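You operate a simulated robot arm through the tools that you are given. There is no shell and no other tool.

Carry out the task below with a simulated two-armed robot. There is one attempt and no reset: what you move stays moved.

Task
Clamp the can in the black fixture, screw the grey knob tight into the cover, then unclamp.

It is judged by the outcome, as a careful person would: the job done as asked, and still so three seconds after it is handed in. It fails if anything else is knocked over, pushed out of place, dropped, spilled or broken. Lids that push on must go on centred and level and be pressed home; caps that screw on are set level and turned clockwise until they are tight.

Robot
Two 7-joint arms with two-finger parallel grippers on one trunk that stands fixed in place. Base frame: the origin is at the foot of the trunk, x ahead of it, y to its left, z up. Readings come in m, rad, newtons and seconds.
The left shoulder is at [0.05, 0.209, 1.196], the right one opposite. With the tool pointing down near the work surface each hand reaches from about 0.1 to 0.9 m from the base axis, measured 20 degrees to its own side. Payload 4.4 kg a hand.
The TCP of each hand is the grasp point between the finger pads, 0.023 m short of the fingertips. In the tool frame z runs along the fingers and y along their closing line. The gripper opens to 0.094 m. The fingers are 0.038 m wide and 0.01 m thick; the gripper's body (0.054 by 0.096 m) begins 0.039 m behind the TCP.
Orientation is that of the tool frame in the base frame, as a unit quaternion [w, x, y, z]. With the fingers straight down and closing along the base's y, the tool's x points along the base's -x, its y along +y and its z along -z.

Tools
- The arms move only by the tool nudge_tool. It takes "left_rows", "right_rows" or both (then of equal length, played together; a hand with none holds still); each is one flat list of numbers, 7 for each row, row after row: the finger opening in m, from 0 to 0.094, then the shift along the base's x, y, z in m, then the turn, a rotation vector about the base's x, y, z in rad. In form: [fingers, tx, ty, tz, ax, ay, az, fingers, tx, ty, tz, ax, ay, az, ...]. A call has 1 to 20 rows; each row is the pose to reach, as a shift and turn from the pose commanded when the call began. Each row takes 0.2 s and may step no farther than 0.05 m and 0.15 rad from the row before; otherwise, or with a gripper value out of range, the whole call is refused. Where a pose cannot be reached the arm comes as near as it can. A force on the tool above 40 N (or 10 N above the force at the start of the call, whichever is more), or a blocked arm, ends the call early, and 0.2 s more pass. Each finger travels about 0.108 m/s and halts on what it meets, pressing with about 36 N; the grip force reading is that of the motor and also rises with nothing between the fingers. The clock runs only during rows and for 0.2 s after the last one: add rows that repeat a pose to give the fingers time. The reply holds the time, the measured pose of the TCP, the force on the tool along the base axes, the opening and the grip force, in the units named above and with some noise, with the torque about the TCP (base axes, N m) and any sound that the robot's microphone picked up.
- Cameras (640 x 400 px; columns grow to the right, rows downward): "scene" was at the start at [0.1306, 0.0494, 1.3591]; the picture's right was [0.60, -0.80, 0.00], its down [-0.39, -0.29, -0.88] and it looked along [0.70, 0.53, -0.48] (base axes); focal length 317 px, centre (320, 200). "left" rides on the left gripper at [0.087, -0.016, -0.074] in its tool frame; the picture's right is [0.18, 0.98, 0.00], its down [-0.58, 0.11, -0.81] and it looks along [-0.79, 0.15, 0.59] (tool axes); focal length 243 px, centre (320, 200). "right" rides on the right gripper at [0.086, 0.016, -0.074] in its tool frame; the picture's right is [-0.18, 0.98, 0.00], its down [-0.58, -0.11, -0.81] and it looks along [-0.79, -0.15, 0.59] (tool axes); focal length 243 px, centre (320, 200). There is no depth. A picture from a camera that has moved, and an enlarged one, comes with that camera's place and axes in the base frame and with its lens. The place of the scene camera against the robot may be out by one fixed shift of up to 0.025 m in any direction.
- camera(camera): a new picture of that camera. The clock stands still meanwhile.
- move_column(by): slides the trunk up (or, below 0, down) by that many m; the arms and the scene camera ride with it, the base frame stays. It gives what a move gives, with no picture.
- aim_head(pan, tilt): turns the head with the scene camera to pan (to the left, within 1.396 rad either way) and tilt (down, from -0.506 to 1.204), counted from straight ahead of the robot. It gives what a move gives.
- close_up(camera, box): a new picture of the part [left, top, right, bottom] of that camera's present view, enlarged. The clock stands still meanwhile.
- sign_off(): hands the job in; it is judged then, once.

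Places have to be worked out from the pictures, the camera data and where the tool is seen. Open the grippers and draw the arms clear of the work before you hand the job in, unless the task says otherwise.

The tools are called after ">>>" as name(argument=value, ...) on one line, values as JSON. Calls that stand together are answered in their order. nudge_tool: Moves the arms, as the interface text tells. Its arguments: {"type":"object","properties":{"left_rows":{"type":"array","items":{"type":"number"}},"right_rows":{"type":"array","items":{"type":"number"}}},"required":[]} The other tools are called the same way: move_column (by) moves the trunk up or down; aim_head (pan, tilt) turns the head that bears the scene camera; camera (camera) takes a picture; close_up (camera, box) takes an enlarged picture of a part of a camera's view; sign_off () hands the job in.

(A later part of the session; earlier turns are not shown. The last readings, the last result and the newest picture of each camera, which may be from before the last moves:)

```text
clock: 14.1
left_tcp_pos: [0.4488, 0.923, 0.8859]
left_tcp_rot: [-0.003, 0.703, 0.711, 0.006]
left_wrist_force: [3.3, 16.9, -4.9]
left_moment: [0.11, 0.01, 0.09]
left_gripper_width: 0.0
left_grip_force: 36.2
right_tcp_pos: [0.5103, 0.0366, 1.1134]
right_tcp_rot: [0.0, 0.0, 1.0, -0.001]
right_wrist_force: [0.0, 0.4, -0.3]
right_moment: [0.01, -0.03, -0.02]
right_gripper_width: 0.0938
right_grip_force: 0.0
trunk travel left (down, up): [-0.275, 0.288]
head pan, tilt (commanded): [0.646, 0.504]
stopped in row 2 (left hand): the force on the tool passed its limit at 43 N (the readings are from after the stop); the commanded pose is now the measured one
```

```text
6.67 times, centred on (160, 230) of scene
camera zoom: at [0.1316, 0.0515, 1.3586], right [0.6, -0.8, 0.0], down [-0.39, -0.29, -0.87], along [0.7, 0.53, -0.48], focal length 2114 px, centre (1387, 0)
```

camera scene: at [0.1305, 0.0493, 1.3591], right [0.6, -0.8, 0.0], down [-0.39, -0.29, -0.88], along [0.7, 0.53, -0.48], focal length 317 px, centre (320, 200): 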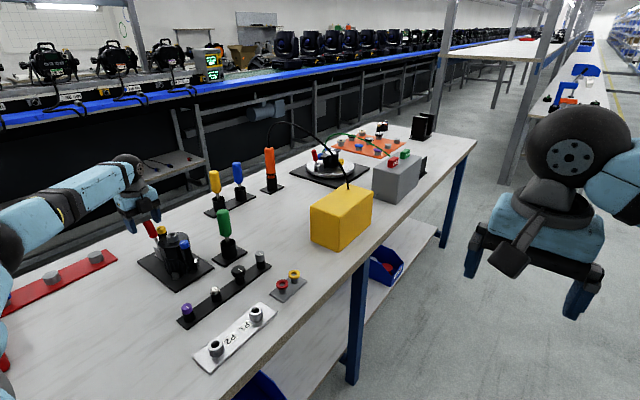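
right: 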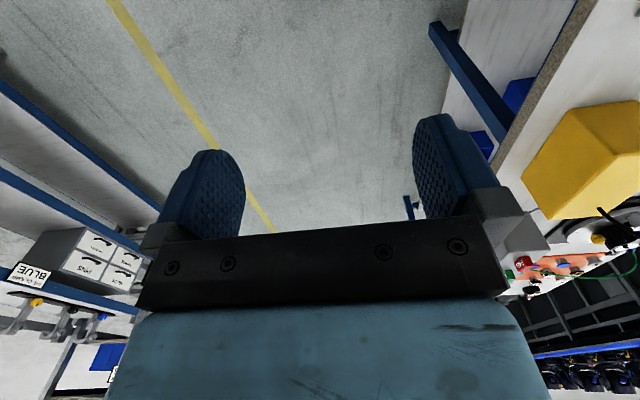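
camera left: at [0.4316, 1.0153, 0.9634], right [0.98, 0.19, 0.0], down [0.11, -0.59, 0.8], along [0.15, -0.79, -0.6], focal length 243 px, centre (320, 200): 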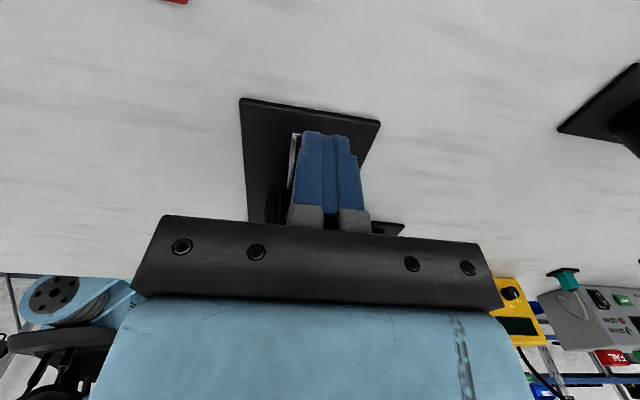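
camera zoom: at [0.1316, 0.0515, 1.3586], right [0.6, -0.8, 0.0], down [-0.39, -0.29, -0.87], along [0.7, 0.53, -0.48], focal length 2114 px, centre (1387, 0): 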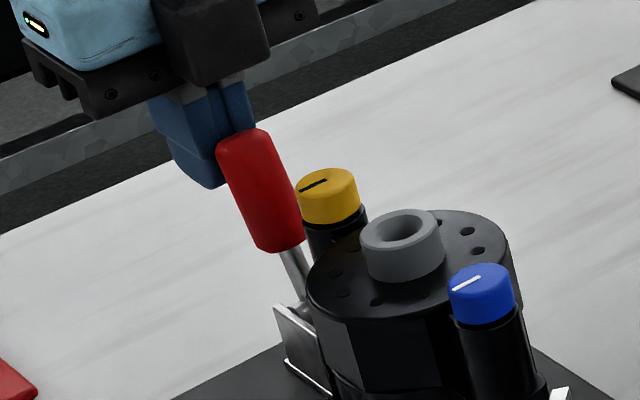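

The force jumps at once, so about 20° is the inner hard stop, and the clamping throw must be outward and down. I raise the hand, turn back to yaw 0 and position closed fingers between the yellow cap and the handle to push outward from inside.

>>> nudge_tool(left_rows=[0.0, 0, 0.005, 0.01, 0, 0, 0, 0.0, 0, 0.005, 0.05, 0, 0, 0, 0.0, 0, 0.0, 0.065, 0, 0, 0.14, 0.0, 0, -0.006, 0.065, 0, 0, 0.28, 0.0, 0, -0.012, 0.065, 0, 0, 0.42, 0.0, 0, -0.018, 0.065, 0, 0, 0.56, 0.0, 0, -0.024, 0.065, 0, 0, 0.7, 0.0, 0, -0.03, 0.065, 0, 0, 0.84, 0.0, 0, -0.036, 0.065, 0, 0, 0.98, 0.0, 0, -0.042, 0.065, 0, 0, 1.12, 0.0, 0, -0.048, 0.065, 0, 0, 1.26, 0.0, 0, -0.054, 0.065, 0, 0, 1.4, 0.0, 0, -0.06, 0.065, 0, 0, 1.54, 0.0, 0, -0.062, 0.065, 0, 0, 1.5708, 0.0, 0, -0.062, 0.065, 0, 0, 1.5708])

>>> camera(camera="left")

>>> close_up(camera="scene", box=[112, 190, 208, 250])

```text
clock: 17.3
left_tcp_pos: [0.4491, 0.859, 0.9544]
left_tcp_rot: [-0.006, -0.005, 1.0, 0.003]
left_wrist_force: [0.2, -0.2, -0.6]
left_moment: [0.01, -0.03, 0.01]
left_gripper_width: 0.0
left_grip_force: 36.0
right_tcp_pos: [0.5095, 0.0355, 1.1144]
right_tcp_rot: [0.0, 0.0, 1.0, 0.001]
right_wrist_force: [-0.5, 0.6, 0.5]
right_moment: [-0.03, -0.02, 0.01]
right_gripper_width: 0.0938
right_grip_force: 0.0
trunk travel left (down, up): [-0.275, 0.288]
head pan, tilt (commanded): [0.646, 0.504]
```

```text
taken
camera left: at [0.363, 0.8394, 1.0296], right [-0.19, 0.98, 0.01], down [0.59, 0.11, 0.8], along [0.78, 0.16, -0.6], focal length 243 px, centre (320, 200)
```

left: 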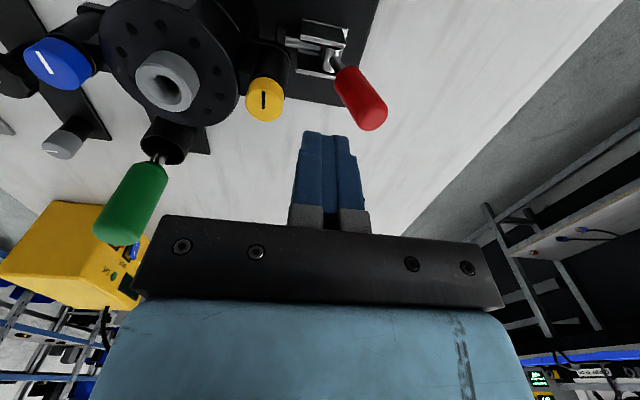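

```text
6.67 times, centred on (160, 220) of scene
camera zoom: at [0.1306, 0.0493, 1.3591], right [0.6, -0.8, 0.0], down [-0.39, -0.29, -0.88], along [0.7, 0.53, -0.48], focal length 2114 px, centre (1387, 67)
```

zoom: 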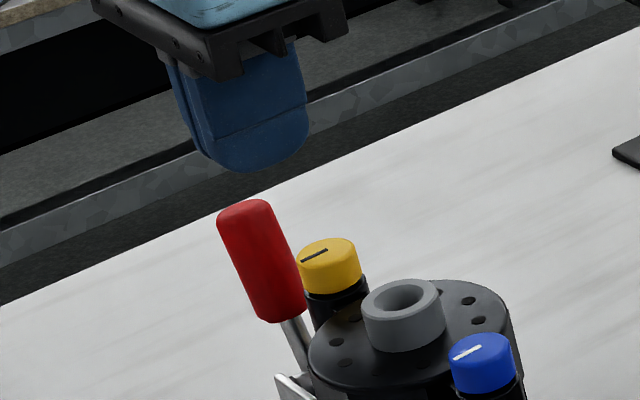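

The closed fingers are above the gap between the yellow cap and the handle. I descend, then push outward along the lever's arc to about 40°.

>>> nudge_tool(left_rows=[0.0, 0, 0, -0.025, 0, 0, 0, 0.0, 0, 0, -0.049, 0, 0, 0, 0.0, 0, 0.008, -0.049, 0, 0, 0, 0.0, 0, 0.0124, -0.049, 0, 0, 0, 0.0, 0, 0.0162, -0.0504, 0, 0, 0, 0.0, 0, 0.0219, -0.0523, 0, 0, 0, 0.0, 0, 0.0274, -0.0547, 0, 0, 0, 0.0, 0, 0.0327, -0.0576, 0, 0, 0])

>>> camera(camera="left")

>>> close_up(camera="scene", box=[112, 200, 208, 260])

```text
clock: 19.1
left_tcp_pos: [0.4486, 0.8896, 0.8973]
left_tcp_rot: [-0.005, -0.004, 1.0, 0.002]
left_wrist_force: [0.4, 0.7, 1.3]
left_moment: [0.0, -0.03, -0.03]
left_gripper_width: 0.0
left_grip_force: 36.4
right_tcp_pos: [0.5097, 0.0349, 1.1153]
right_tcp_rot: [0.0, 0.0, 1.0, 0.0]
right_wrist_force: [0.4, 0.4, 0.2]
right_moment: [-0.01, 0.0, -0.02]
right_gripper_width: 0.0943
right_grip_force: 0.1
trunk travel left (down, up): [-0.275, 0.288]
head pan, tilt (commanded): [0.646, 0.504]
```

```text
taken
camera left: at [0.3622, 0.8721, 0.9729], right [-0.19, 0.98, 0.01], down [0.59, 0.11, 0.8], along [0.78, 0.16, -0.6], focal length 243 px, centre (320, 200)
```

left: 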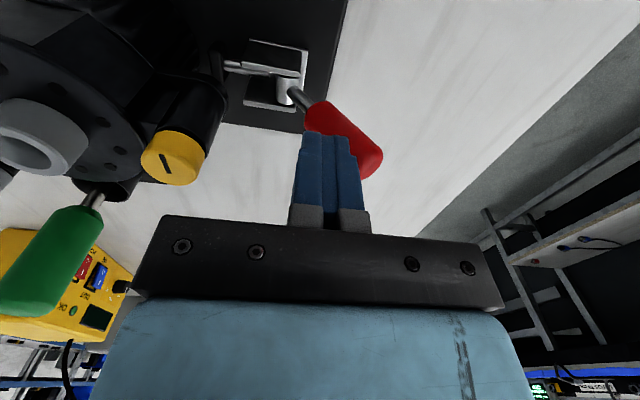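

```text
6.67 times, centred on (160, 230) of scene
camera zoom: at [0.1305, 0.0492, 1.3591], right [0.6, -0.8, 0.0], down [-0.39, -0.29, -0.88], along [0.7, 0.53, -0.48], focal length 2114 px, centre (1387, 0)
```

zoom: 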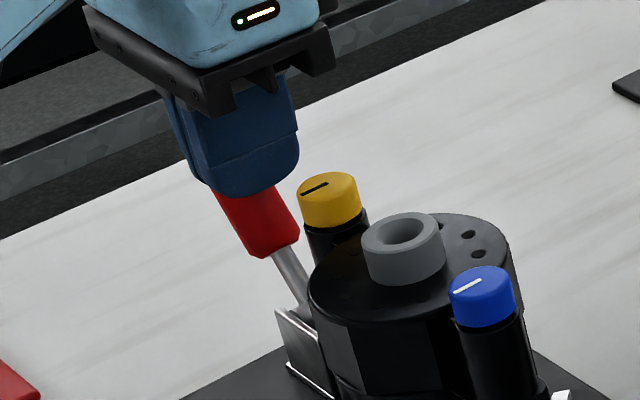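

The lever swings outward freely with almost no force (now about 45°). I continue along the arc toward 75°, watching force and sound.

>>> nudge_tool(left_rows=[0.0, 0, 0.005, -0.0033, 0, 0, 0, 0.0, 0, 0.0097, -0.0071, 0, 0, 0, 0.0, 0, 0.014, -0.0112, 0, 0, 0, 0.0, 0, 0.018, -0.0157, 0, 0, 0, 0.0, 0, 0.0215, -0.0206, 0, 0, 0, 0.0, 0, 0.0246, -0.0256, 0, 0, 0, 0.0, 0, 0.0273, -0.0311, 0, 0, 0])

>>> camera(camera="left")

>>> close_up(camera="scene", box=[112, 200, 208, 260])

```text
clock: 20.7
left_tcp_pos: [0.4502, 0.9169, 0.8647]
left_tcp_rot: [-0.006, -0.004, 1.0, 0.003]
left_wrist_force: [-0.4, 0.2, 0.3]
left_moment: [0.01, 0.01, 0.0]
left_gripper_width: 0.0001
left_grip_force: 35.6
right_tcp_pos: [0.5108, 0.0348, 1.1147]
right_tcp_rot: [-0.001, 0.0, 1.0, 0.0]
right_wrist_force: [-0.8, 0.0, 0.2]
right_moment: [0.02, -0.01, -0.02]
right_gripper_width: 0.0939
right_grip_force: 0.0
trunk travel left (down, up): [-0.275, 0.288]
head pan, tilt (commanded): [0.646, 0.504]
```

```text
taken
camera left: at [0.363, 0.8998, 0.9408], right [-0.19, 0.98, 0.01], down [0.59, 0.11, 0.8], along [0.78, 0.16, -0.6], focal length 243 px, centre (320, 200)
```

left: 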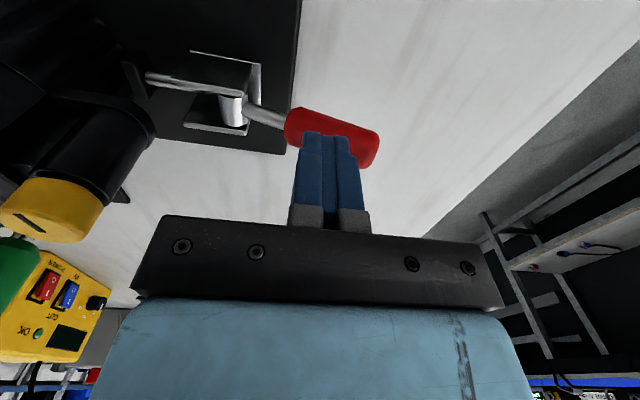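

```text
6.67 times, centred on (160, 230) of scene
camera zoom: at [0.1305, 0.0493, 1.3591], right [0.6, -0.8, 0.0], down [-0.39, -0.29, -0.88], along [0.7, 0.53, -0.48], focal length 2114 px, centre (1387, 0)
```

zoom: 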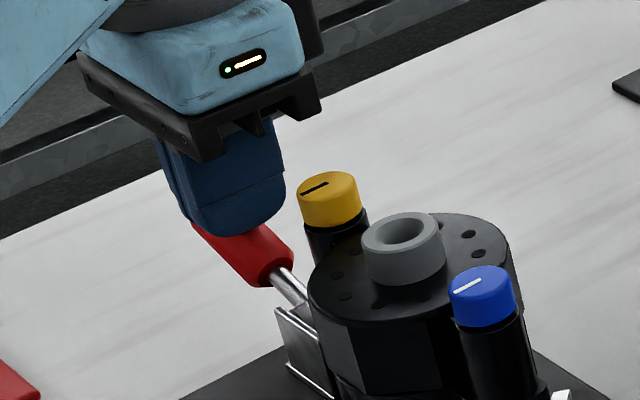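

The lever is at about 75–80° and still free. I continue down to about 95°, expecting the over-centre lock or the end stop.

>>> nudge_tool(left_rows=[0.0, 0, 0.0022, -0.0056, 0, 0, 0, 0.0, 0, 0.0038, -0.0113, 0, 0, 0, 0.0, 0, 0.005, -0.0172, 0, 0, 0, 0.0, 0, 0.0056, -0.0231, 0, 0, 0])

>>> camera(camera="left")

>>> close_up(camera="scene", box=[112, 200, 208, 260])

```text
clock: 21.7
left_tcp_pos: [0.4473, 0.9218, 0.847]
left_tcp_rot: [-0.003, -0.003, 1.0, 0.004]
left_wrist_force: [3.7, -0.9, 18.6]
left_moment: [-0.15, -0.11, 0.06]
left_gripper_width: 0.0002
left_grip_force: 35.9
right_tcp_pos: [0.5088, 0.0323, 1.115]
right_tcp_rot: [0.001, 0.0, 1.0, 0.002]
right_wrist_force: [-0.1, -1.1, 1.0]
right_moment: [0.0, 0.02, 0.01]
right_gripper_width: 0.0939
right_grip_force: 0.0
trunk travel left (down, up): [-0.275, 0.288]
head pan, tilt (commanded): [0.646, 0.504]
```

```text
taken
camera left: at [0.3618, 0.9041, 0.9225], right [-0.19, 0.98, 0.01], down [0.59, 0.11, 0.8], along [0.79, 0.16, -0.6], focal length 243 px, centre (320, 200)
```

left: 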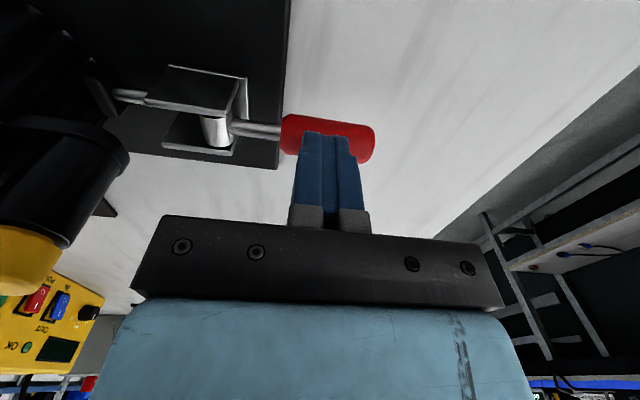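

```text
6.67 times, centred on (160, 230) of scene
camera zoom: at [0.1296, 0.0463, 1.3598], right [0.6, -0.8, 0.0], down [-0.39, -0.29, -0.88], along [0.7, 0.53, -0.48], focal length 2114 px, centre (1387, 0)
```

zoom: 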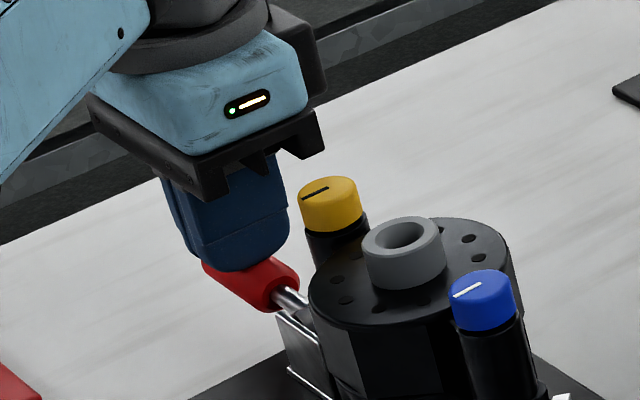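

The lever is near horizontal with 19 N of resistance, and the plunger has extended toward the can. I press a little more to make sure it is fully home.

>>> nudge_tool(left_rows=[0.0, 0, 0, -0.001, 0, 0, 0, 0.0, 0, 0, -0.002, 0, 0, 0, 0.0, 0, 0, -0.003, 0, 0, 0, 0.0, 0, 0, -0.004, 0, 0, 0])

>>> close_up(camera="left", box=[60, 30, 380, 230])

```text
clock: 22.5
left_tcp_pos: [0.4496, 0.9233, 0.8473]
left_tcp_rot: [-0.001, -0.004, 1.0, 0.006]
left_wrist_force: [-3.0, -7.5, 17.7]
left_moment: [-0.27, 0.05, -0.04]
left_gripper_width: 0.0
left_grip_force: 36.0
right_tcp_pos: [0.5078, 0.0326, 1.1146]
right_tcp_rot: [0.001, 0.0, 1.0, 0.002]
right_wrist_force: [-0.4, 0.1, -0.5]
right_moment: [0.01, -0.01, -0.01]
right_gripper_width: 0.094
right_grip_force: 0.1
trunk travel left (down, up): [-0.275, 0.288]
head pan, tilt (commanded): [0.646, 0.504]
stopped in row 4 (left hand): the force on the tool passed its limit at 41 N (the readings are from after the stop); the commanded pose is now the measured one
```

```text
2.00 times, centred on (220, 130) of left
camera zoom: at [0.3618, 0.9046, 0.9221], right [-0.19, 0.98, 0.01], down [0.58, 0.1, 0.81], along [0.79, 0.16, -0.59], focal length 485 px, centre (520, 340)
```

zoom: 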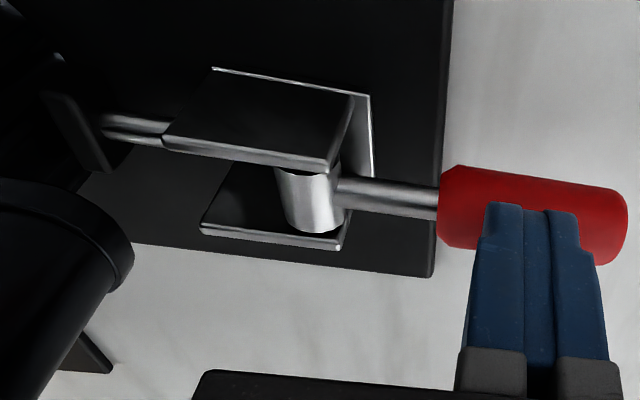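

It hit a firm stop at 41 N, with the lever horizontal. I lift the hand away and check that the lever stays down and the pad is against the can.

>>> nudge_tool(left_rows=[0.0, 0, -0.003, 0.02, 0, 0, 0, 0.0, 0, -0.01, 0.06, 0, 0, 0, 0.0, -0.02, -0.02, 0.1, 0, 0, 0, 0.0, -0.05, -0.04, 0.13, 0, 0, 0, 0.0, -0.08, -0.07, 0.15, 0, 0, 0, 0.03, -0.11, -0.1, 0.16, 0, 0, 0, 0.05, -0.14, -0.13, 0.17, 0, 0, 0])

>>> camera(camera="left")

>>> close_up(camera="scene", box=[120, 205, 248, 285])

```text
clock: 24.1
left_tcp_pos: [0.3099, 0.7926, 1.0125]
left_tcp_rot: [-0.002, -0.005, 1.0, 0.005]
left_wrist_force: [-0.3, 0.7, 0.0]
left_moment: [0.0, -0.02, -0.02]
left_gripper_width: 0.05
left_grip_force: 0.0
right_tcp_pos: [0.51, 0.034, 1.1154]
right_tcp_rot: [0.0, -0.001, 1.0, 0.0]
right_wrist_force: [0.0, -0.2, -0.1]
right_moment: [0.0, -0.01, 0.01]
right_gripper_width: 0.094
right_grip_force: 0.0
trunk travel left (down, up): [-0.275, 0.288]
head pan, tilt (commanded): [0.646, 0.504]
```

```text
taken
camera left: at [0.2234, 0.774, 1.0878], right [-0.19, 0.98, 0.01], down [0.59, 0.11, 0.8], along [0.79, 0.16, -0.6], focal length 243 px, centre (320, 200)
```

left: 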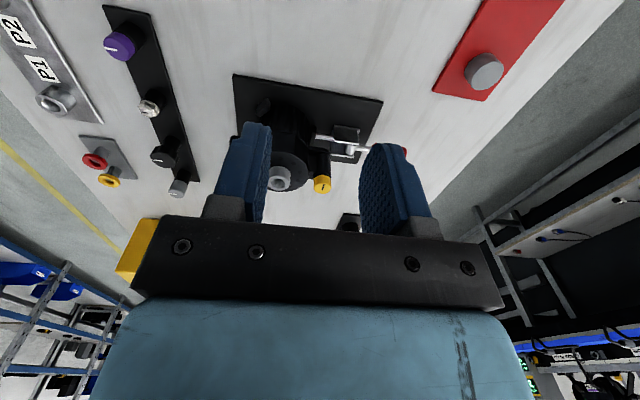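

```text
5.00 times, centred on (184, 245) of scene
camera zoom: at [0.1299, 0.0485, 1.3593], right [0.6, -0.8, 0.0], down [-0.39, -0.29, -0.88], along [0.7, 0.53, -0.48], focal length 1585 px, centre (1000, -25)
```

zoom: 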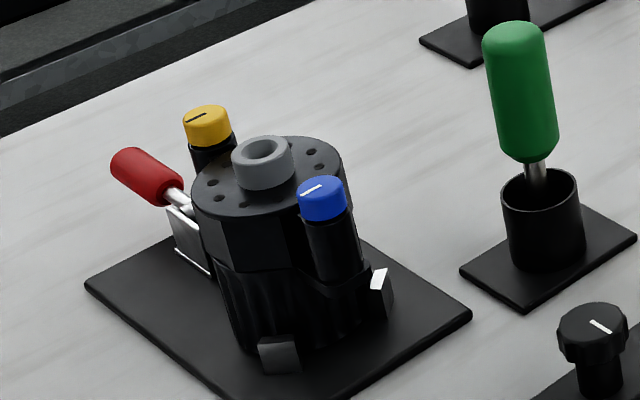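

The lever stays down. I zoom in to check that the pad touches the can, and re-measure the collar and the knob strip from this view.

>>> close_up(camera="left", box=[240, 80, 400, 200])

>>> close_up(camera="left", box=[130, 130, 226, 200])

```text
3.33 times, centred on (320, 140) of left
camera zoom: at [0.2234, 0.774, 1.0878], right [-0.19, 0.98, 0.01], down [0.59, 0.11, 0.8], along [0.79, 0.16, -0.6], focal length 809 px, centre (320, 400)
```

zoom: 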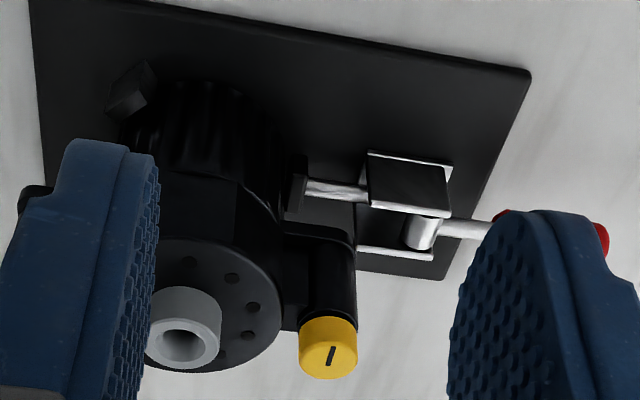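

```text
5.71 times, centred on (178, 165) of left
camera zoom: at [0.2234, 0.774, 1.0878], right [-0.19, 0.98, 0.01], down [0.59, 0.11, 0.8], along [0.79, 0.16, -0.6], focal length 1386 px, centre (1131, 400)
```

zoom: 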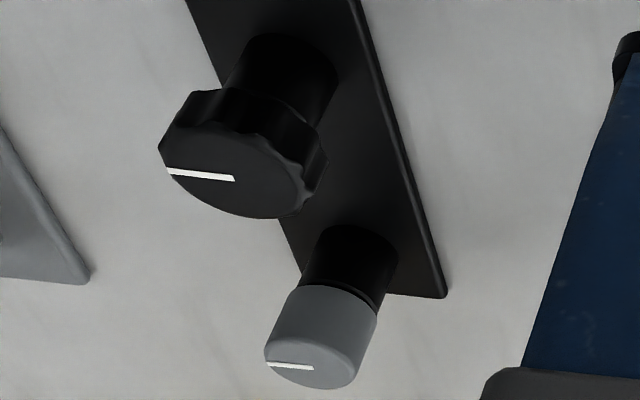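

The pad is now firmly against the can, so it is clamped. Next I move the left hand toward the grey knob, correcting the slight tool tilt, to get a centred view of it.

>>> nudge_tool(left_rows=[0.05, 0.028, -0.034, 0, -0.01, -0.004, -0.01, 0.05, 0.056, -0.068, -0.015, -0.01, -0.004, -0.01, 0.05, 0.084, -0.102, -0.03, -0.01, -0.004, -0.01, 0.05, 0.112, -0.136, -0.045, -0.01, -0.004, -0.01, 0.05, 0.14, -0.172, -0.06, -0.01, -0.004, -0.01])

>>> camera(camera="left")

>>> close_up(camera="left", box=[220, 110, 364, 200])

```text
clock: 25.3
left_tcp_pos: [0.4502, 0.6218, 0.9537]
left_tcp_rot: [-0.001, 0.001, 1.0, 0.0]
left_wrist_force: [-0.4, 0.2, 0.6]
left_moment: [0.0, -0.01, 0.02]
left_gripper_width: 0.0499
left_grip_force: 0.1
right_tcp_pos: [0.5092, 0.0344, 1.1152]
right_tcp_rot: [0.0, 0.0, 1.0, 0.0]
right_wrist_force: [-0.3, -0.4, -0.3]
right_moment: [0.0, 0.02, 0.0]
right_gripper_width: 0.0941
right_grip_force: 0.0
trunk travel left (down, up): [-0.275, 0.288]
head pan, tilt (commanded): [0.646, 0.504]
```

```text
taken
camera left: at [0.3625, 0.6054, 1.0286], right [-0.18, 0.98, 0.0], down [0.58, 0.11, 0.8], along [0.79, 0.15, -0.59], focal length 243 px, centre (320, 200)
```

left: 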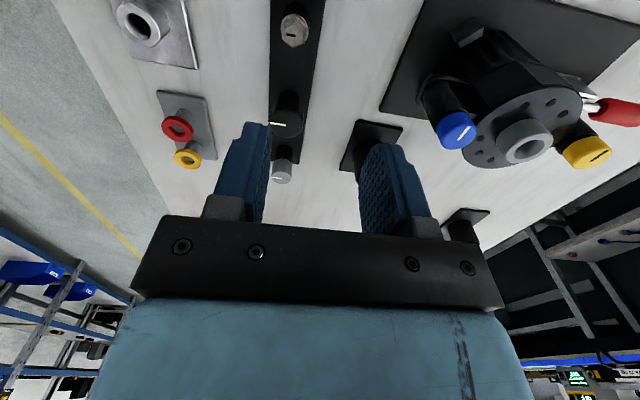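

```text
4.44 times, centred on (292, 155) of left
camera zoom: at [0.3625, 0.6054, 1.0286], right [-0.18, 0.98, 0.0], down [0.58, 0.11, 0.8], along [0.79, 0.15, -0.59], focal length 1078 px, centre (444, 400)
```

zoom: 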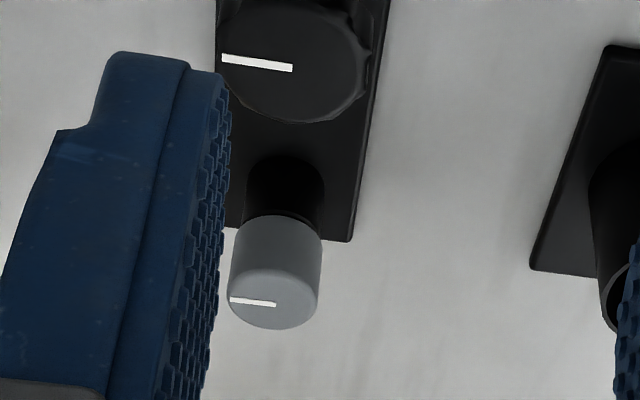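

The three views agree: the grey knob's top centre is (0.591, 0.600, 0.832), about 25 mm across and 20 mm tall. I move directly above it with the fingers at 50 mm.

>>> nudge_tool(left_rows=[0.05, 0.035, -0.0055, 0, 0, 0, 0, 0.05, 0.07, -0.011, 0, 0, 0, 0, 0.05, 0.105, -0.0165, -0.015, 0, 0, 0, 0.05, 0.1408, -0.0218, -0.04, 0, 0, 0, 0.05, 0.1408, -0.0218, -0.07, 0, 0, 0, 0.05, 0.1408, -0.0218, -0.07, 0, 0, 0])

>>> camera(camera="left")

>>> close_up(camera="scene", box=[212, 220, 308, 280])

```text
clock: 26.7
left_tcp_pos: [0.5888, 0.5998, 0.8844]
left_tcp_rot: [-0.001, 0.001, 1.0, 0.0]
left_wrist_force: [-0.1, -0.9, -0.3]
left_moment: [-0.03, 0.01, 0.01]
left_gripper_width: 0.0498
left_grip_force: 0.0
right_tcp_pos: [0.5105, 0.0355, 1.1146]
right_tcp_rot: [0.0, 0.0, 1.0, 0.0]
right_wrist_force: [-1.0, 0.1, -0.1]
right_moment: [0.01, 0.01, 0.02]
right_gripper_width: 0.0939
right_grip_force: 0.0
trunk travel left (down, up): [-0.275, 0.288]
head pan, tilt (commanded): [0.646, 0.504]
```

```text
taken
camera left: at [0.5024, 0.5834, 0.9601], right [-0.18, 0.98, 0.0], down [0.58, 0.11, 0.8], along [0.79, 0.15, -0.59], focal length 243 px, centre (320, 200)
```

left: 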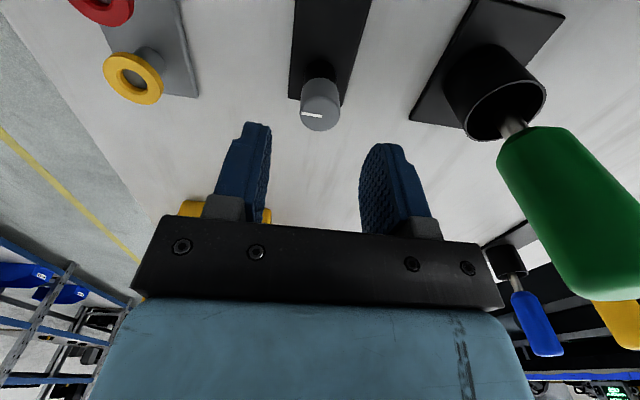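

```text
6.67 times, centred on (260, 250) of scene
camera zoom: at [0.1307, 0.049, 1.3591], right [0.6, -0.8, 0.0], down [-0.39, -0.29, -0.88], along [0.7, 0.53, -0.48], focal length 2114 px, centre (720, -133)
```

zoom: 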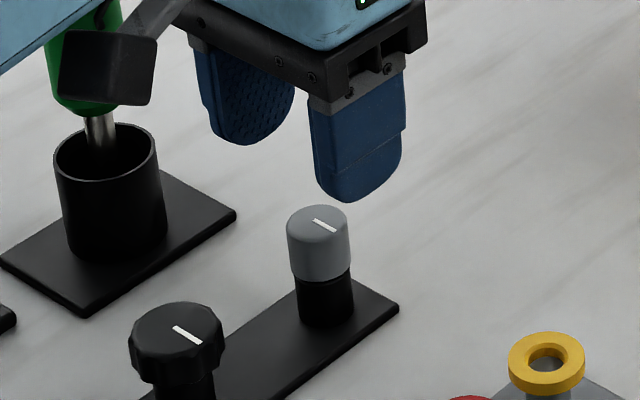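

>>> close_up(camera="left", box=[272, 70, 368, 130])

```text
6.67 times, centred on (320, 100) of left
camera zoom: at [0.5024, 0.5834, 0.9601], right [-0.18, 0.98, 0.0], down [0.58, 0.11, 0.8], along [0.79, 0.15, -0.59], focal length 1618 px, centre (320, 867)
```

zoom: 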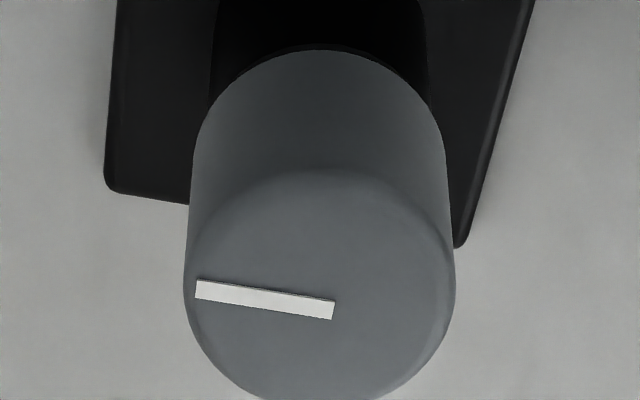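

The knob is centred below the hand within about a millimetre. I descend so the fingertips reach just above the bottom of the grey cap, then close.

>>> nudge_tool(left_rows=[0.05, 0.0008, -0.0002, -0.02, 0, 0, 0, 0.05, 0.0008, -0.0002, -0.04, 0, 0, 0, 0.05, 0.0008, -0.0002, -0.0465, 0, 0, 0, 0.05, 0.0008, -0.0002, -0.0465, 0, 0, 0])

>>> close_up(camera="scene", box=[220, 230, 300, 280])

>>> camera(camera="left")

```text
clock: 27.7
left_tcp_pos: [0.59, 0.6, 0.8362]
left_tcp_rot: [-0.002, 0.0, 1.0, 0.0]
left_wrist_force: [0.0, 0.1, 0.9]
left_moment: [-0.03, 0.01, 0.03]
left_gripper_width: 0.0498
left_grip_force: 0.0
right_tcp_pos: [0.5095, 0.0348, 1.1156]
right_tcp_rot: [0.0, 0.0, 1.0, 0.0]
right_wrist_force: [-0.8, 0.0, 0.4]
right_moment: [0.02, -0.01, 0.02]
right_gripper_width: 0.0939
right_grip_force: 0.0
trunk travel left (down, up): [-0.275, 0.288]
head pan, tilt (commanded): [0.646, 0.504]
```

```text
8.00 times, centred on (260, 255) of scene
camera zoom: at [0.1305, 0.0494, 1.3591], right [0.6, -0.8, 0.0], down [-0.39, -0.29, -0.88], along [0.7, 0.53, -0.48], focal length 2536 px, centre (800, -240)
```

zoom: 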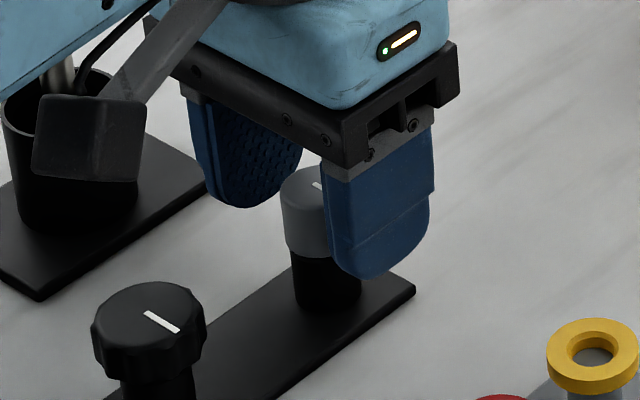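

```text
taken
camera left: at [0.5027, 0.5838, 0.9112], right [-0.18, 0.98, 0.0], down [0.58, 0.11, 0.8], along [0.79, 0.15, -0.59], focal length 243 px, centre (320, 200)
```

left: 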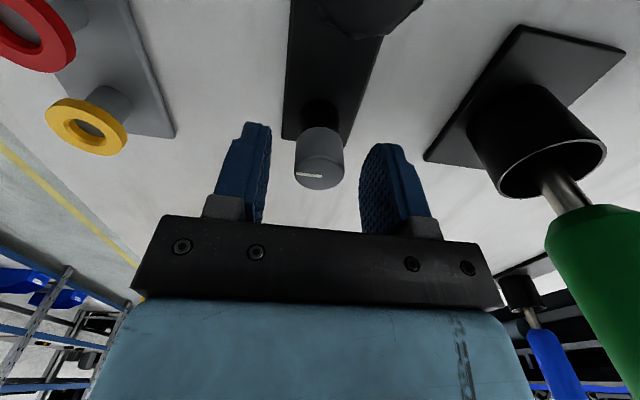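

>>> close_up(camera="left", box=[272, 120, 368, 200])

```text
5.00 times, centred on (320, 160) of left
camera zoom: at [0.5027, 0.5838, 0.9112], right [-0.18, 0.98, 0.0], down [0.58, 0.11, 0.8], along [0.79, 0.15, -0.59], focal length 1213 px, centre (320, 400)
```

zoom: 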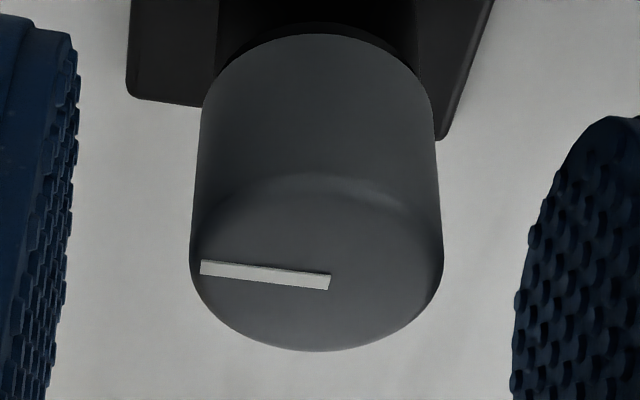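

The mark line puts the knob axis at x≈0.5905, within 0.5 mm of the TCP. I close on the knob.

>>> nudge_tool(left_rows=[0.03, 0.0005, 0, 0, 0, 0, 0, 0.01, 0.0005, 0, 0, 0, 0, 0, 0.0, 0.0005, 0, 0, 0, 0, 0, 0.0, 0.0005, 0, 0, 0, 0, 0])

>>> close_up(camera="scene", box=[220, 230, 300, 280])

```text
clock: 28.7
left_tcp_pos: [0.5908, 0.5991, 0.8358]
left_tcp_rot: [-0.002, 0.0, 1.0, -0.002]
left_wrist_force: [-0.7, -1.3, 0.1]
left_moment: [-0.03, 0.04, -0.04]
left_gripper_width: 0.0233
left_grip_force: 36.1
right_tcp_pos: [0.5101, 0.0355, 1.1138]
right_tcp_rot: [0.0, 0.0, 1.0, -0.001]
right_wrist_force: [0.1, -0.6, -0.4]
right_moment: [0.02, 0.02, 0.01]
right_gripper_width: 0.0939
right_grip_force: 0.0
trunk travel left (down, up): [-0.275, 0.288]
head pan, tilt (commanded): [0.646, 0.504]
```

```text
8.00 times, centred on (260, 255) of scene
camera zoom: at [0.1305, 0.0493, 1.3591], right [0.6, -0.8, 0.0], down [-0.39, -0.29, -0.88], along [0.7, 0.53, -0.48], focal length 2536 px, centre (800, -240)
```

zoom: 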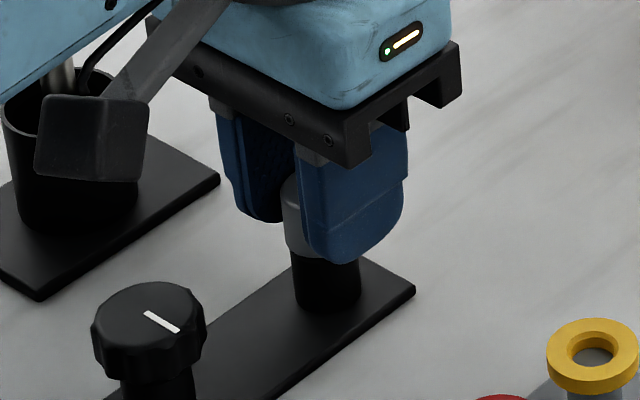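

The knob is held (23.3 mm) with a negligible side load. I lift straight up slowly.

>>> nudge_tool(left_rows=[0.0, 0, 0, 0.005, 0, 0, 0, 0.0, 0, 0, 0.015, 0, 0, 0, 0.0, 0, 0, 0.035, 0, 0, 0, 0.0, 0, 0, 0.06, 0, 0, 0, 0.0, 0, 0, 0.09, 0, 0, 0, 0.0, 0, 0, 0.12, 0, 0, 0])

>>> close_up(camera="scene", box=[220, 190, 316, 250])

>>> camera(camera="scene")

>>> camera(camera="left")

```text
clock: 30.1
left_tcp_pos: [0.5905, 0.6008, 0.954]
left_tcp_rot: [-0.002, 0.0, 1.0, 0.0]
left_wrist_force: [0.9, -0.8, 0.4]
left_moment: [0.0, 0.01, 0.02]
left_gripper_width: 0.0232
left_grip_force: 36.2
right_tcp_pos: [0.5096, 0.0356, 1.1144]
right_tcp_rot: [0.0, 0.0, 1.0, 0.0]
right_wrist_force: [0.1, 0.7, -0.7]
right_moment: [-0.02, 0.01, -0.01]
right_gripper_width: 0.0941
right_grip_force: 0.1
trunk travel left (down, up): [-0.275, 0.288]
head pan, tilt (commanded): [0.646, 0.504]
```

```text
6.67 times, centred on (268, 220) of scene
camera zoom: at [0.1304, 0.049, 1.3591], right [0.6, -0.8, 0.0], down [-0.39, -0.29, -0.88], along [0.7, 0.53, -0.48], focal length 2114 px, centre (667, 67)
```

zoom: 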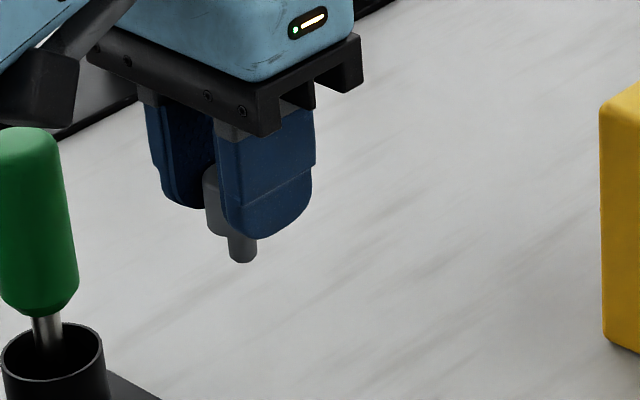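

```text
taken
camera scene: at [0.1304, 0.049, 1.3591], right [0.6, -0.8, 0.0], down [-0.39, -0.29, -0.88], along [0.7, 0.53, -0.48], focal length 317 px, centre (320, 200)
```

scene: 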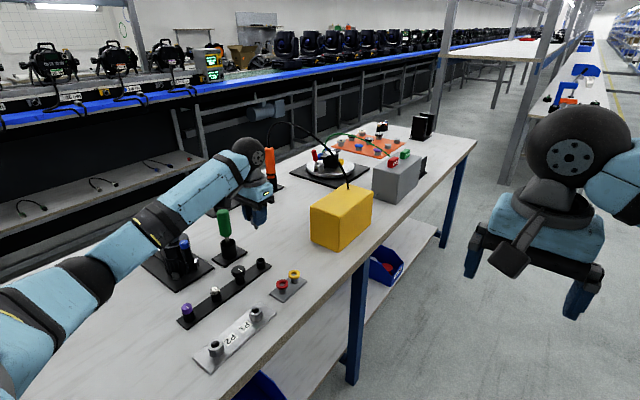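

```text
taken
camera left: at [0.5039, 0.5842, 1.0299], right [-0.18, 0.98, 0.0], down [0.58, 0.11, 0.8], along [0.79, 0.15, -0.59], focal length 243 px, centre (320, 200)
```

left: 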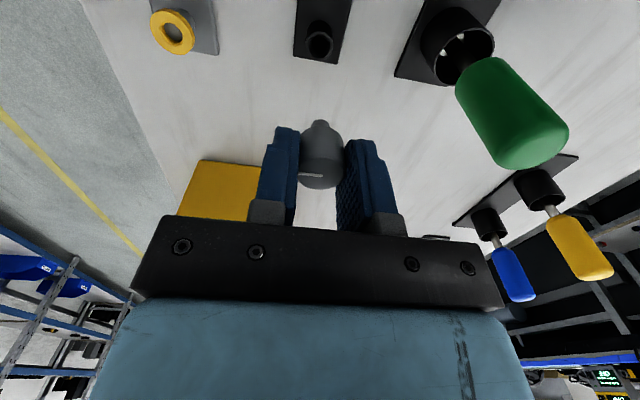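

The knob came free with a stem about 11 mm thick and 11 mm long. I zoom in on it in the hand to check that it is level and to find its offset from the TCP.

>>> close_up(camera="left", box=[272, 110, 368, 200])

>>> close_up(camera="scene", box=[240, 205, 272, 235])

```text
4.44 times, centred on (320, 155) of left
camera zoom: at [0.5039, 0.5842, 1.0299], right [-0.18, 0.98, 0.0], down [0.58, 0.11, 0.8], along [0.79, 0.15, -0.59], focal length 1078 px, centre (320, 400)
```

zoom: 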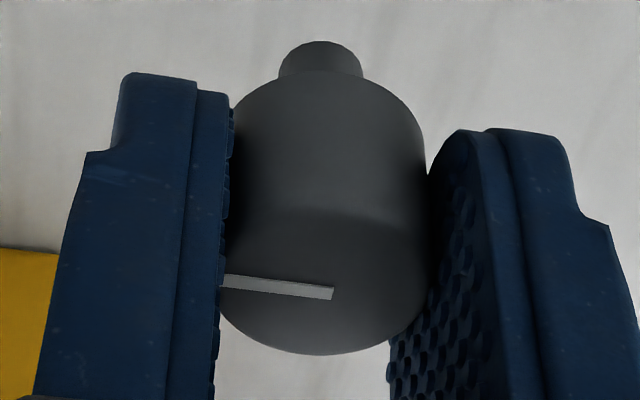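

```text
13.33 times, centred on (256, 220) of scene
camera zoom: at [0.1304, 0.049, 1.3591], right [0.6, -0.8, 0.0], down [-0.39, -0.29, -0.88], along [0.7, 0.53, -0.48], focal length 4227 px, centre (1173, -67)
```

zoom: 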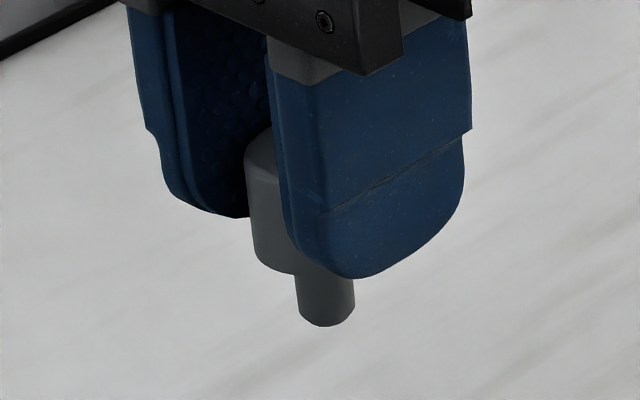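

The knob sits level in the fingers. I carry it past the green tool and around to the near side of the fixture to re-measure the collar before placing it.

>>> nudge_tool(left_rows=[0.0, -0.045, 0, 0.01, 0, 0, 0, 0.0, -0.09, 0, 0.016, 0, 0, 0, 0.0, -0.135, 0.005, 0.016, 0, 0, 0, 0.0, -0.175, 0.03, 0.016, 0, 0, 0, 0.0, -0.21, 0.06, 0.016, 0, 0, 0, 0.0, -0.235, 0.07, 0.016, 0, 0, 0, 0.0, -0.235, 0.07, 0.016, 0, 0, 0])

>>> camera(camera="left")

```text
clock: 31.7
left_tcp_pos: [0.3564, 0.6727, 0.972]
left_tcp_rot: [-0.003, 0.001, 1.0, 0.001]
left_wrist_force: [-0.9, -0.2, -0.4]
left_moment: [0.01, 0.03, -0.03]
left_gripper_width: 0.0233
left_grip_force: 36.3
right_tcp_pos: [0.5097, 0.0346, 1.1141]
right_tcp_rot: [0.0, 0.0, 1.0, 0.0]
right_wrist_force: [0.4, 0.2, 0.3]
right_moment: [0.01, 0.01, -0.02]
right_gripper_width: 0.0939
right_grip_force: 0.1
trunk travel left (down, up): [-0.275, 0.288]
head pan, tilt (commanded): [0.646, 0.504]
```

```text
taken
camera left: at [0.2697, 0.6557, 1.0476], right [-0.18, 0.98, 0.0], down [0.58, 0.11, 0.8], along [0.79, 0.15, -0.59], focal length 243 px, centre (320, 200)
```

left: 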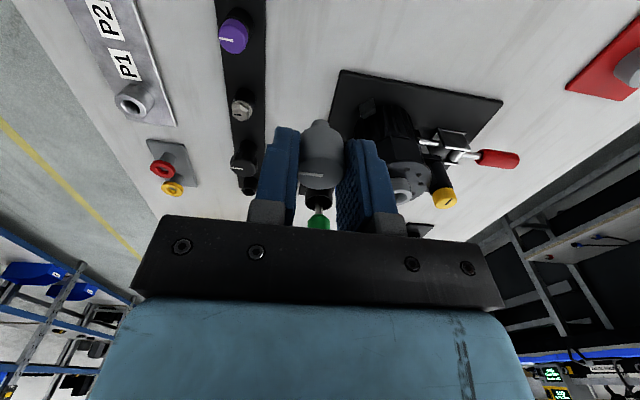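

The right finger hides part of the collar, so I shift 4 cm to −y for a clear view.

>>> nudge_tool(left_rows=[0.0, 0.01, -0.04, 0.01, 0, 0, 0, 0.0, 0.01, -0.05, 0.01, 0, 0, 0, 0.0, 0.01, -0.05, 0.01, 0, 0, 0])

>>> close_up(camera="left", box=[390, 140, 486, 200])

```text
clock: 32.5
left_tcp_pos: [0.3674, 0.621, 0.9822]
left_tcp_rot: [-0.002, 0.001, 1.0, 0.0]
left_wrist_force: [0.6, -0.2, -0.3]
left_moment: [0.01, 0.02, 0.02]
left_gripper_width: 0.0233
left_grip_force: 36.0
right_tcp_pos: [0.5101, 0.0346, 1.1144]
right_tcp_rot: [0.0, 0.0, 1.0, 0.0]
right_wrist_force: [-0.2, -1.1, -0.8]
right_moment: [-0.01, -0.01, 0.01]
right_gripper_width: 0.0939
right_grip_force: 0.1
trunk travel left (down, up): [-0.275, 0.288]
head pan, tilt (commanded): [0.646, 0.504]
```

```text
6.67 times, centred on (438, 170) of left
camera zoom: at [0.2794, 0.6043, 1.0567], right [-0.18, 0.98, 0.0], down [0.58, 0.11, 0.8], along [0.79, 0.15, -0.59], focal length 1618 px, centre (-467, 400)
```

zoom: 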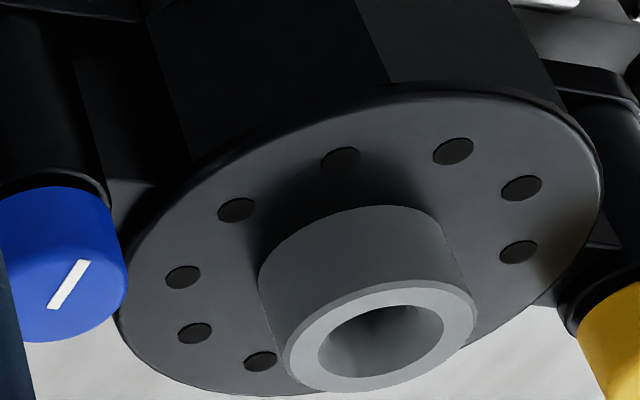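

The collar re-measures at about (0.4508, 0.7705, 0.900). I carry the knob over it and hover with the stem about 1 cm above the hole.

>>> nudge_tool(left_rows=[0.0, 0.021, 0.037, 0, 0, 0, 0, 0.0, 0.042, 0.075, 0, 0, 0, 0, 0.0, 0.063, 0.112, 0, 0, 0, 0, 0.0, 0.083, 0.149, 0, 0, 0, 0, 0.0, 0.083, 0.149, -0.02, 0, 0, 0, 0.0, 0.083, 0.149, -0.034, 0, 0, 0, 0.0, 0.083, 0.149, -0.034, 0, 0, 0])

>>> close_up(camera="left", box=[240, 80, 400, 200])

>>> close_up(camera="scene", box=[141, 205, 205, 245])

```text
clock: 34.1
left_tcp_pos: [0.4501, 0.7699, 0.9478]
left_tcp_rot: [-0.002, 0.001, 1.0, 0.0]
left_wrist_force: [-0.1, 0.5, -0.3]
left_moment: [0.03, -0.03, 0.04]
left_gripper_width: 0.0231
left_grip_force: 35.4
right_tcp_pos: [0.5091, 0.0357, 1.1148]
right_tcp_rot: [-0.001, 0.0, 1.0, 0.001]
right_wrist_force: [-1.1, -0.2, -0.3]
right_moment: [0.0, 0.01, -0.02]
right_gripper_width: 0.094
right_grip_force: 0.1
trunk travel left (down, up): [-0.275, 0.288]
head pan, tilt (commanded): [0.646, 0.504]
```

```text
3.33 times, centred on (320, 140) of left
camera zoom: at [0.3625, 0.7531, 1.022], right [-0.18, 0.98, 0.0], down [0.58, 0.11, 0.8], along [0.79, 0.15, -0.59], focal length 809 px, centre (320, 400)
```

zoom: 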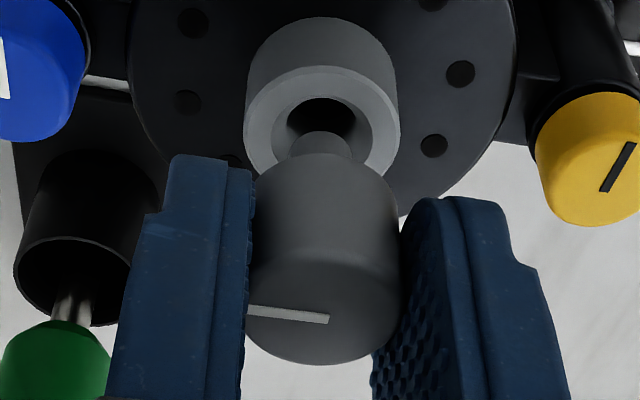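

```text
10.00 times, centred on (173, 225) of scene
camera zoom: at [0.1305, 0.0493, 1.3591], right [0.6, -0.8, 0.0], down [-0.39, -0.29, -0.88], along [0.7, 0.53, -0.48], focal length 3170 px, centre (1790, -50)
```

zoom: 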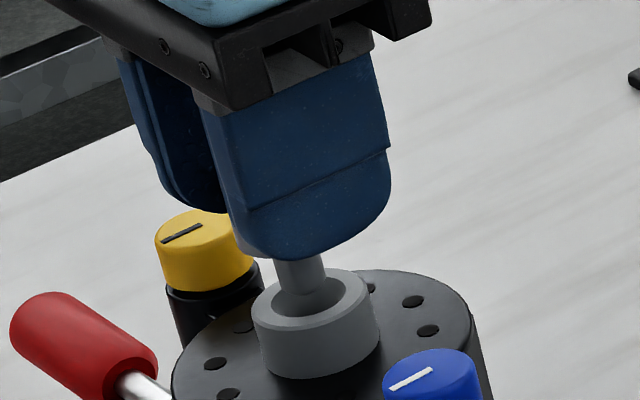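

In the wrist view the stem and hole line up laterally. I need the fore-aft offset, so I zoom harder on both views.

>>> close_up(camera="scene", box=[161, 225, 185, 245])

>>> close_up(camera="left", box=[290, 80, 354, 130])

```text
16.00 times, centred on (173, 235) of scene
camera zoom: at [0.1305, 0.0493, 1.3591], right [0.6, -0.8, 0.0], down [-0.39, -0.29, -0.88], along [0.7, 0.53, -0.48], focal length 5073 px, centre (2672, -360)
```

zoom: 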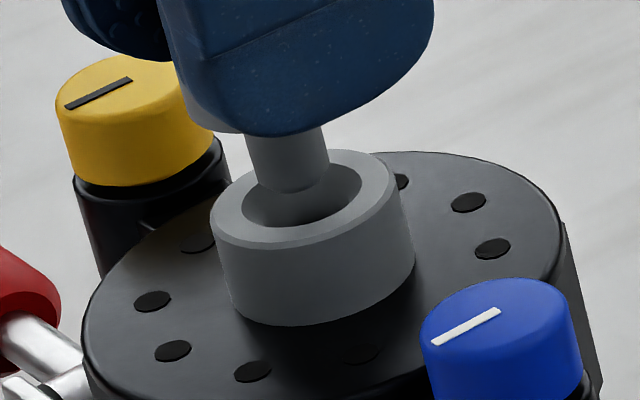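

```text
8.00 times, centred on (322, 105) of left
camera zoom: at [0.3625, 0.7531, 1.022], right [-0.18, 0.98, 0.0], down [0.58, 0.11, 0.8], along [0.79, 0.15, -0.59], focal length 1941 px, centre (304, 960)
```

zoom: 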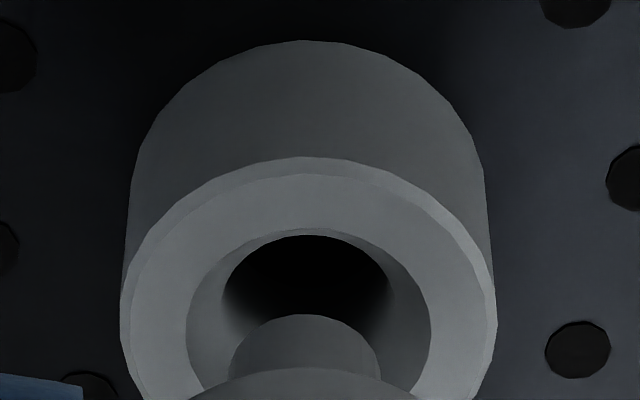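

The stem is within about 1 mm of the hole axis, and the collar has a tapered bore wider than the stem. I lower gently in small steps, watching the force.

>>> nudge_tool(left_rows=[0.0, -0.0002, 0.0002, -0.003, 0, 0, 0, 0.0, -0.0002, 0.0002, -0.006, 0, 0, 0, 0.0, -0.0002, 0.0002, -0.008, 0, 0, 0, 0.0, -0.0002, 0.0002, -0.01, 0, 0, 0, 0.0, -0.0002, 0.0002, -0.01, 0, 0, 0])

>>> close_up(camera="scene", box=[161, 225, 185, 245])

>>> close_up(camera="left", box=[290, 100, 354, 150])

```text
clock: 35.3
left_tcp_pos: [0.4496, 0.7689, 0.9378]
left_tcp_rot: [-0.002, 0.001, 1.0, 0.0]
left_wrist_force: [-0.9, 0.9, -0.7]
left_moment: [0.01, 0.02, 0.01]
left_gripper_width: 0.0232
left_grip_force: 36.2
right_tcp_pos: [0.51, 0.0353, 1.1144]
right_tcp_rot: [0.001, 0.001, 1.0, 0.0]
right_wrist_force: [-0.3, -0.2, 0.3]
right_moment: [0.01, 0.01, 0.05]
right_gripper_width: 0.0939
right_grip_force: 0.0
trunk travel left (down, up): [-0.275, 0.288]
head pan, tilt (commanded): [0.646, 0.504]
```

```text
16.00 times, centred on (173, 235) of scene
camera zoom: at [0.1306, 0.0493, 1.3591], right [0.6, -0.8, 0.0], down [-0.39, -0.29, -0.88], along [0.7, 0.53, -0.48], focal length 5073 px, centre (2672, -360)
```

zoom: 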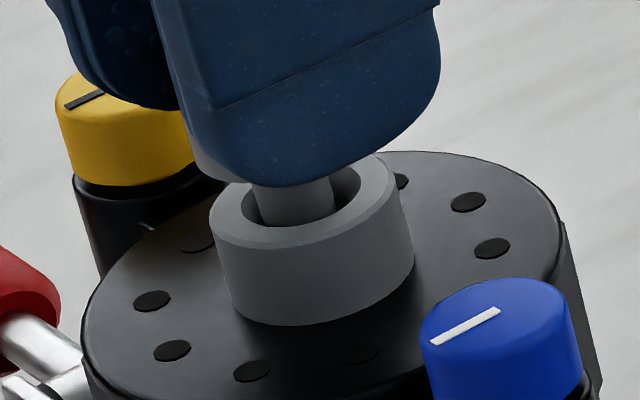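

```text
8.00 times, centred on (322, 125) of left
camera zoom: at [0.3616, 0.753, 1.0131], right [-0.18, 0.98, 0.0], down [0.58, 0.11, 0.8], along [0.79, 0.15, -0.59], focal length 1941 px, centre (304, 800)
```

zoom: 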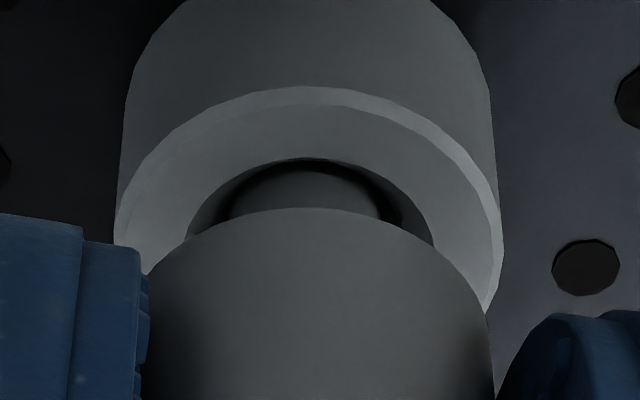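

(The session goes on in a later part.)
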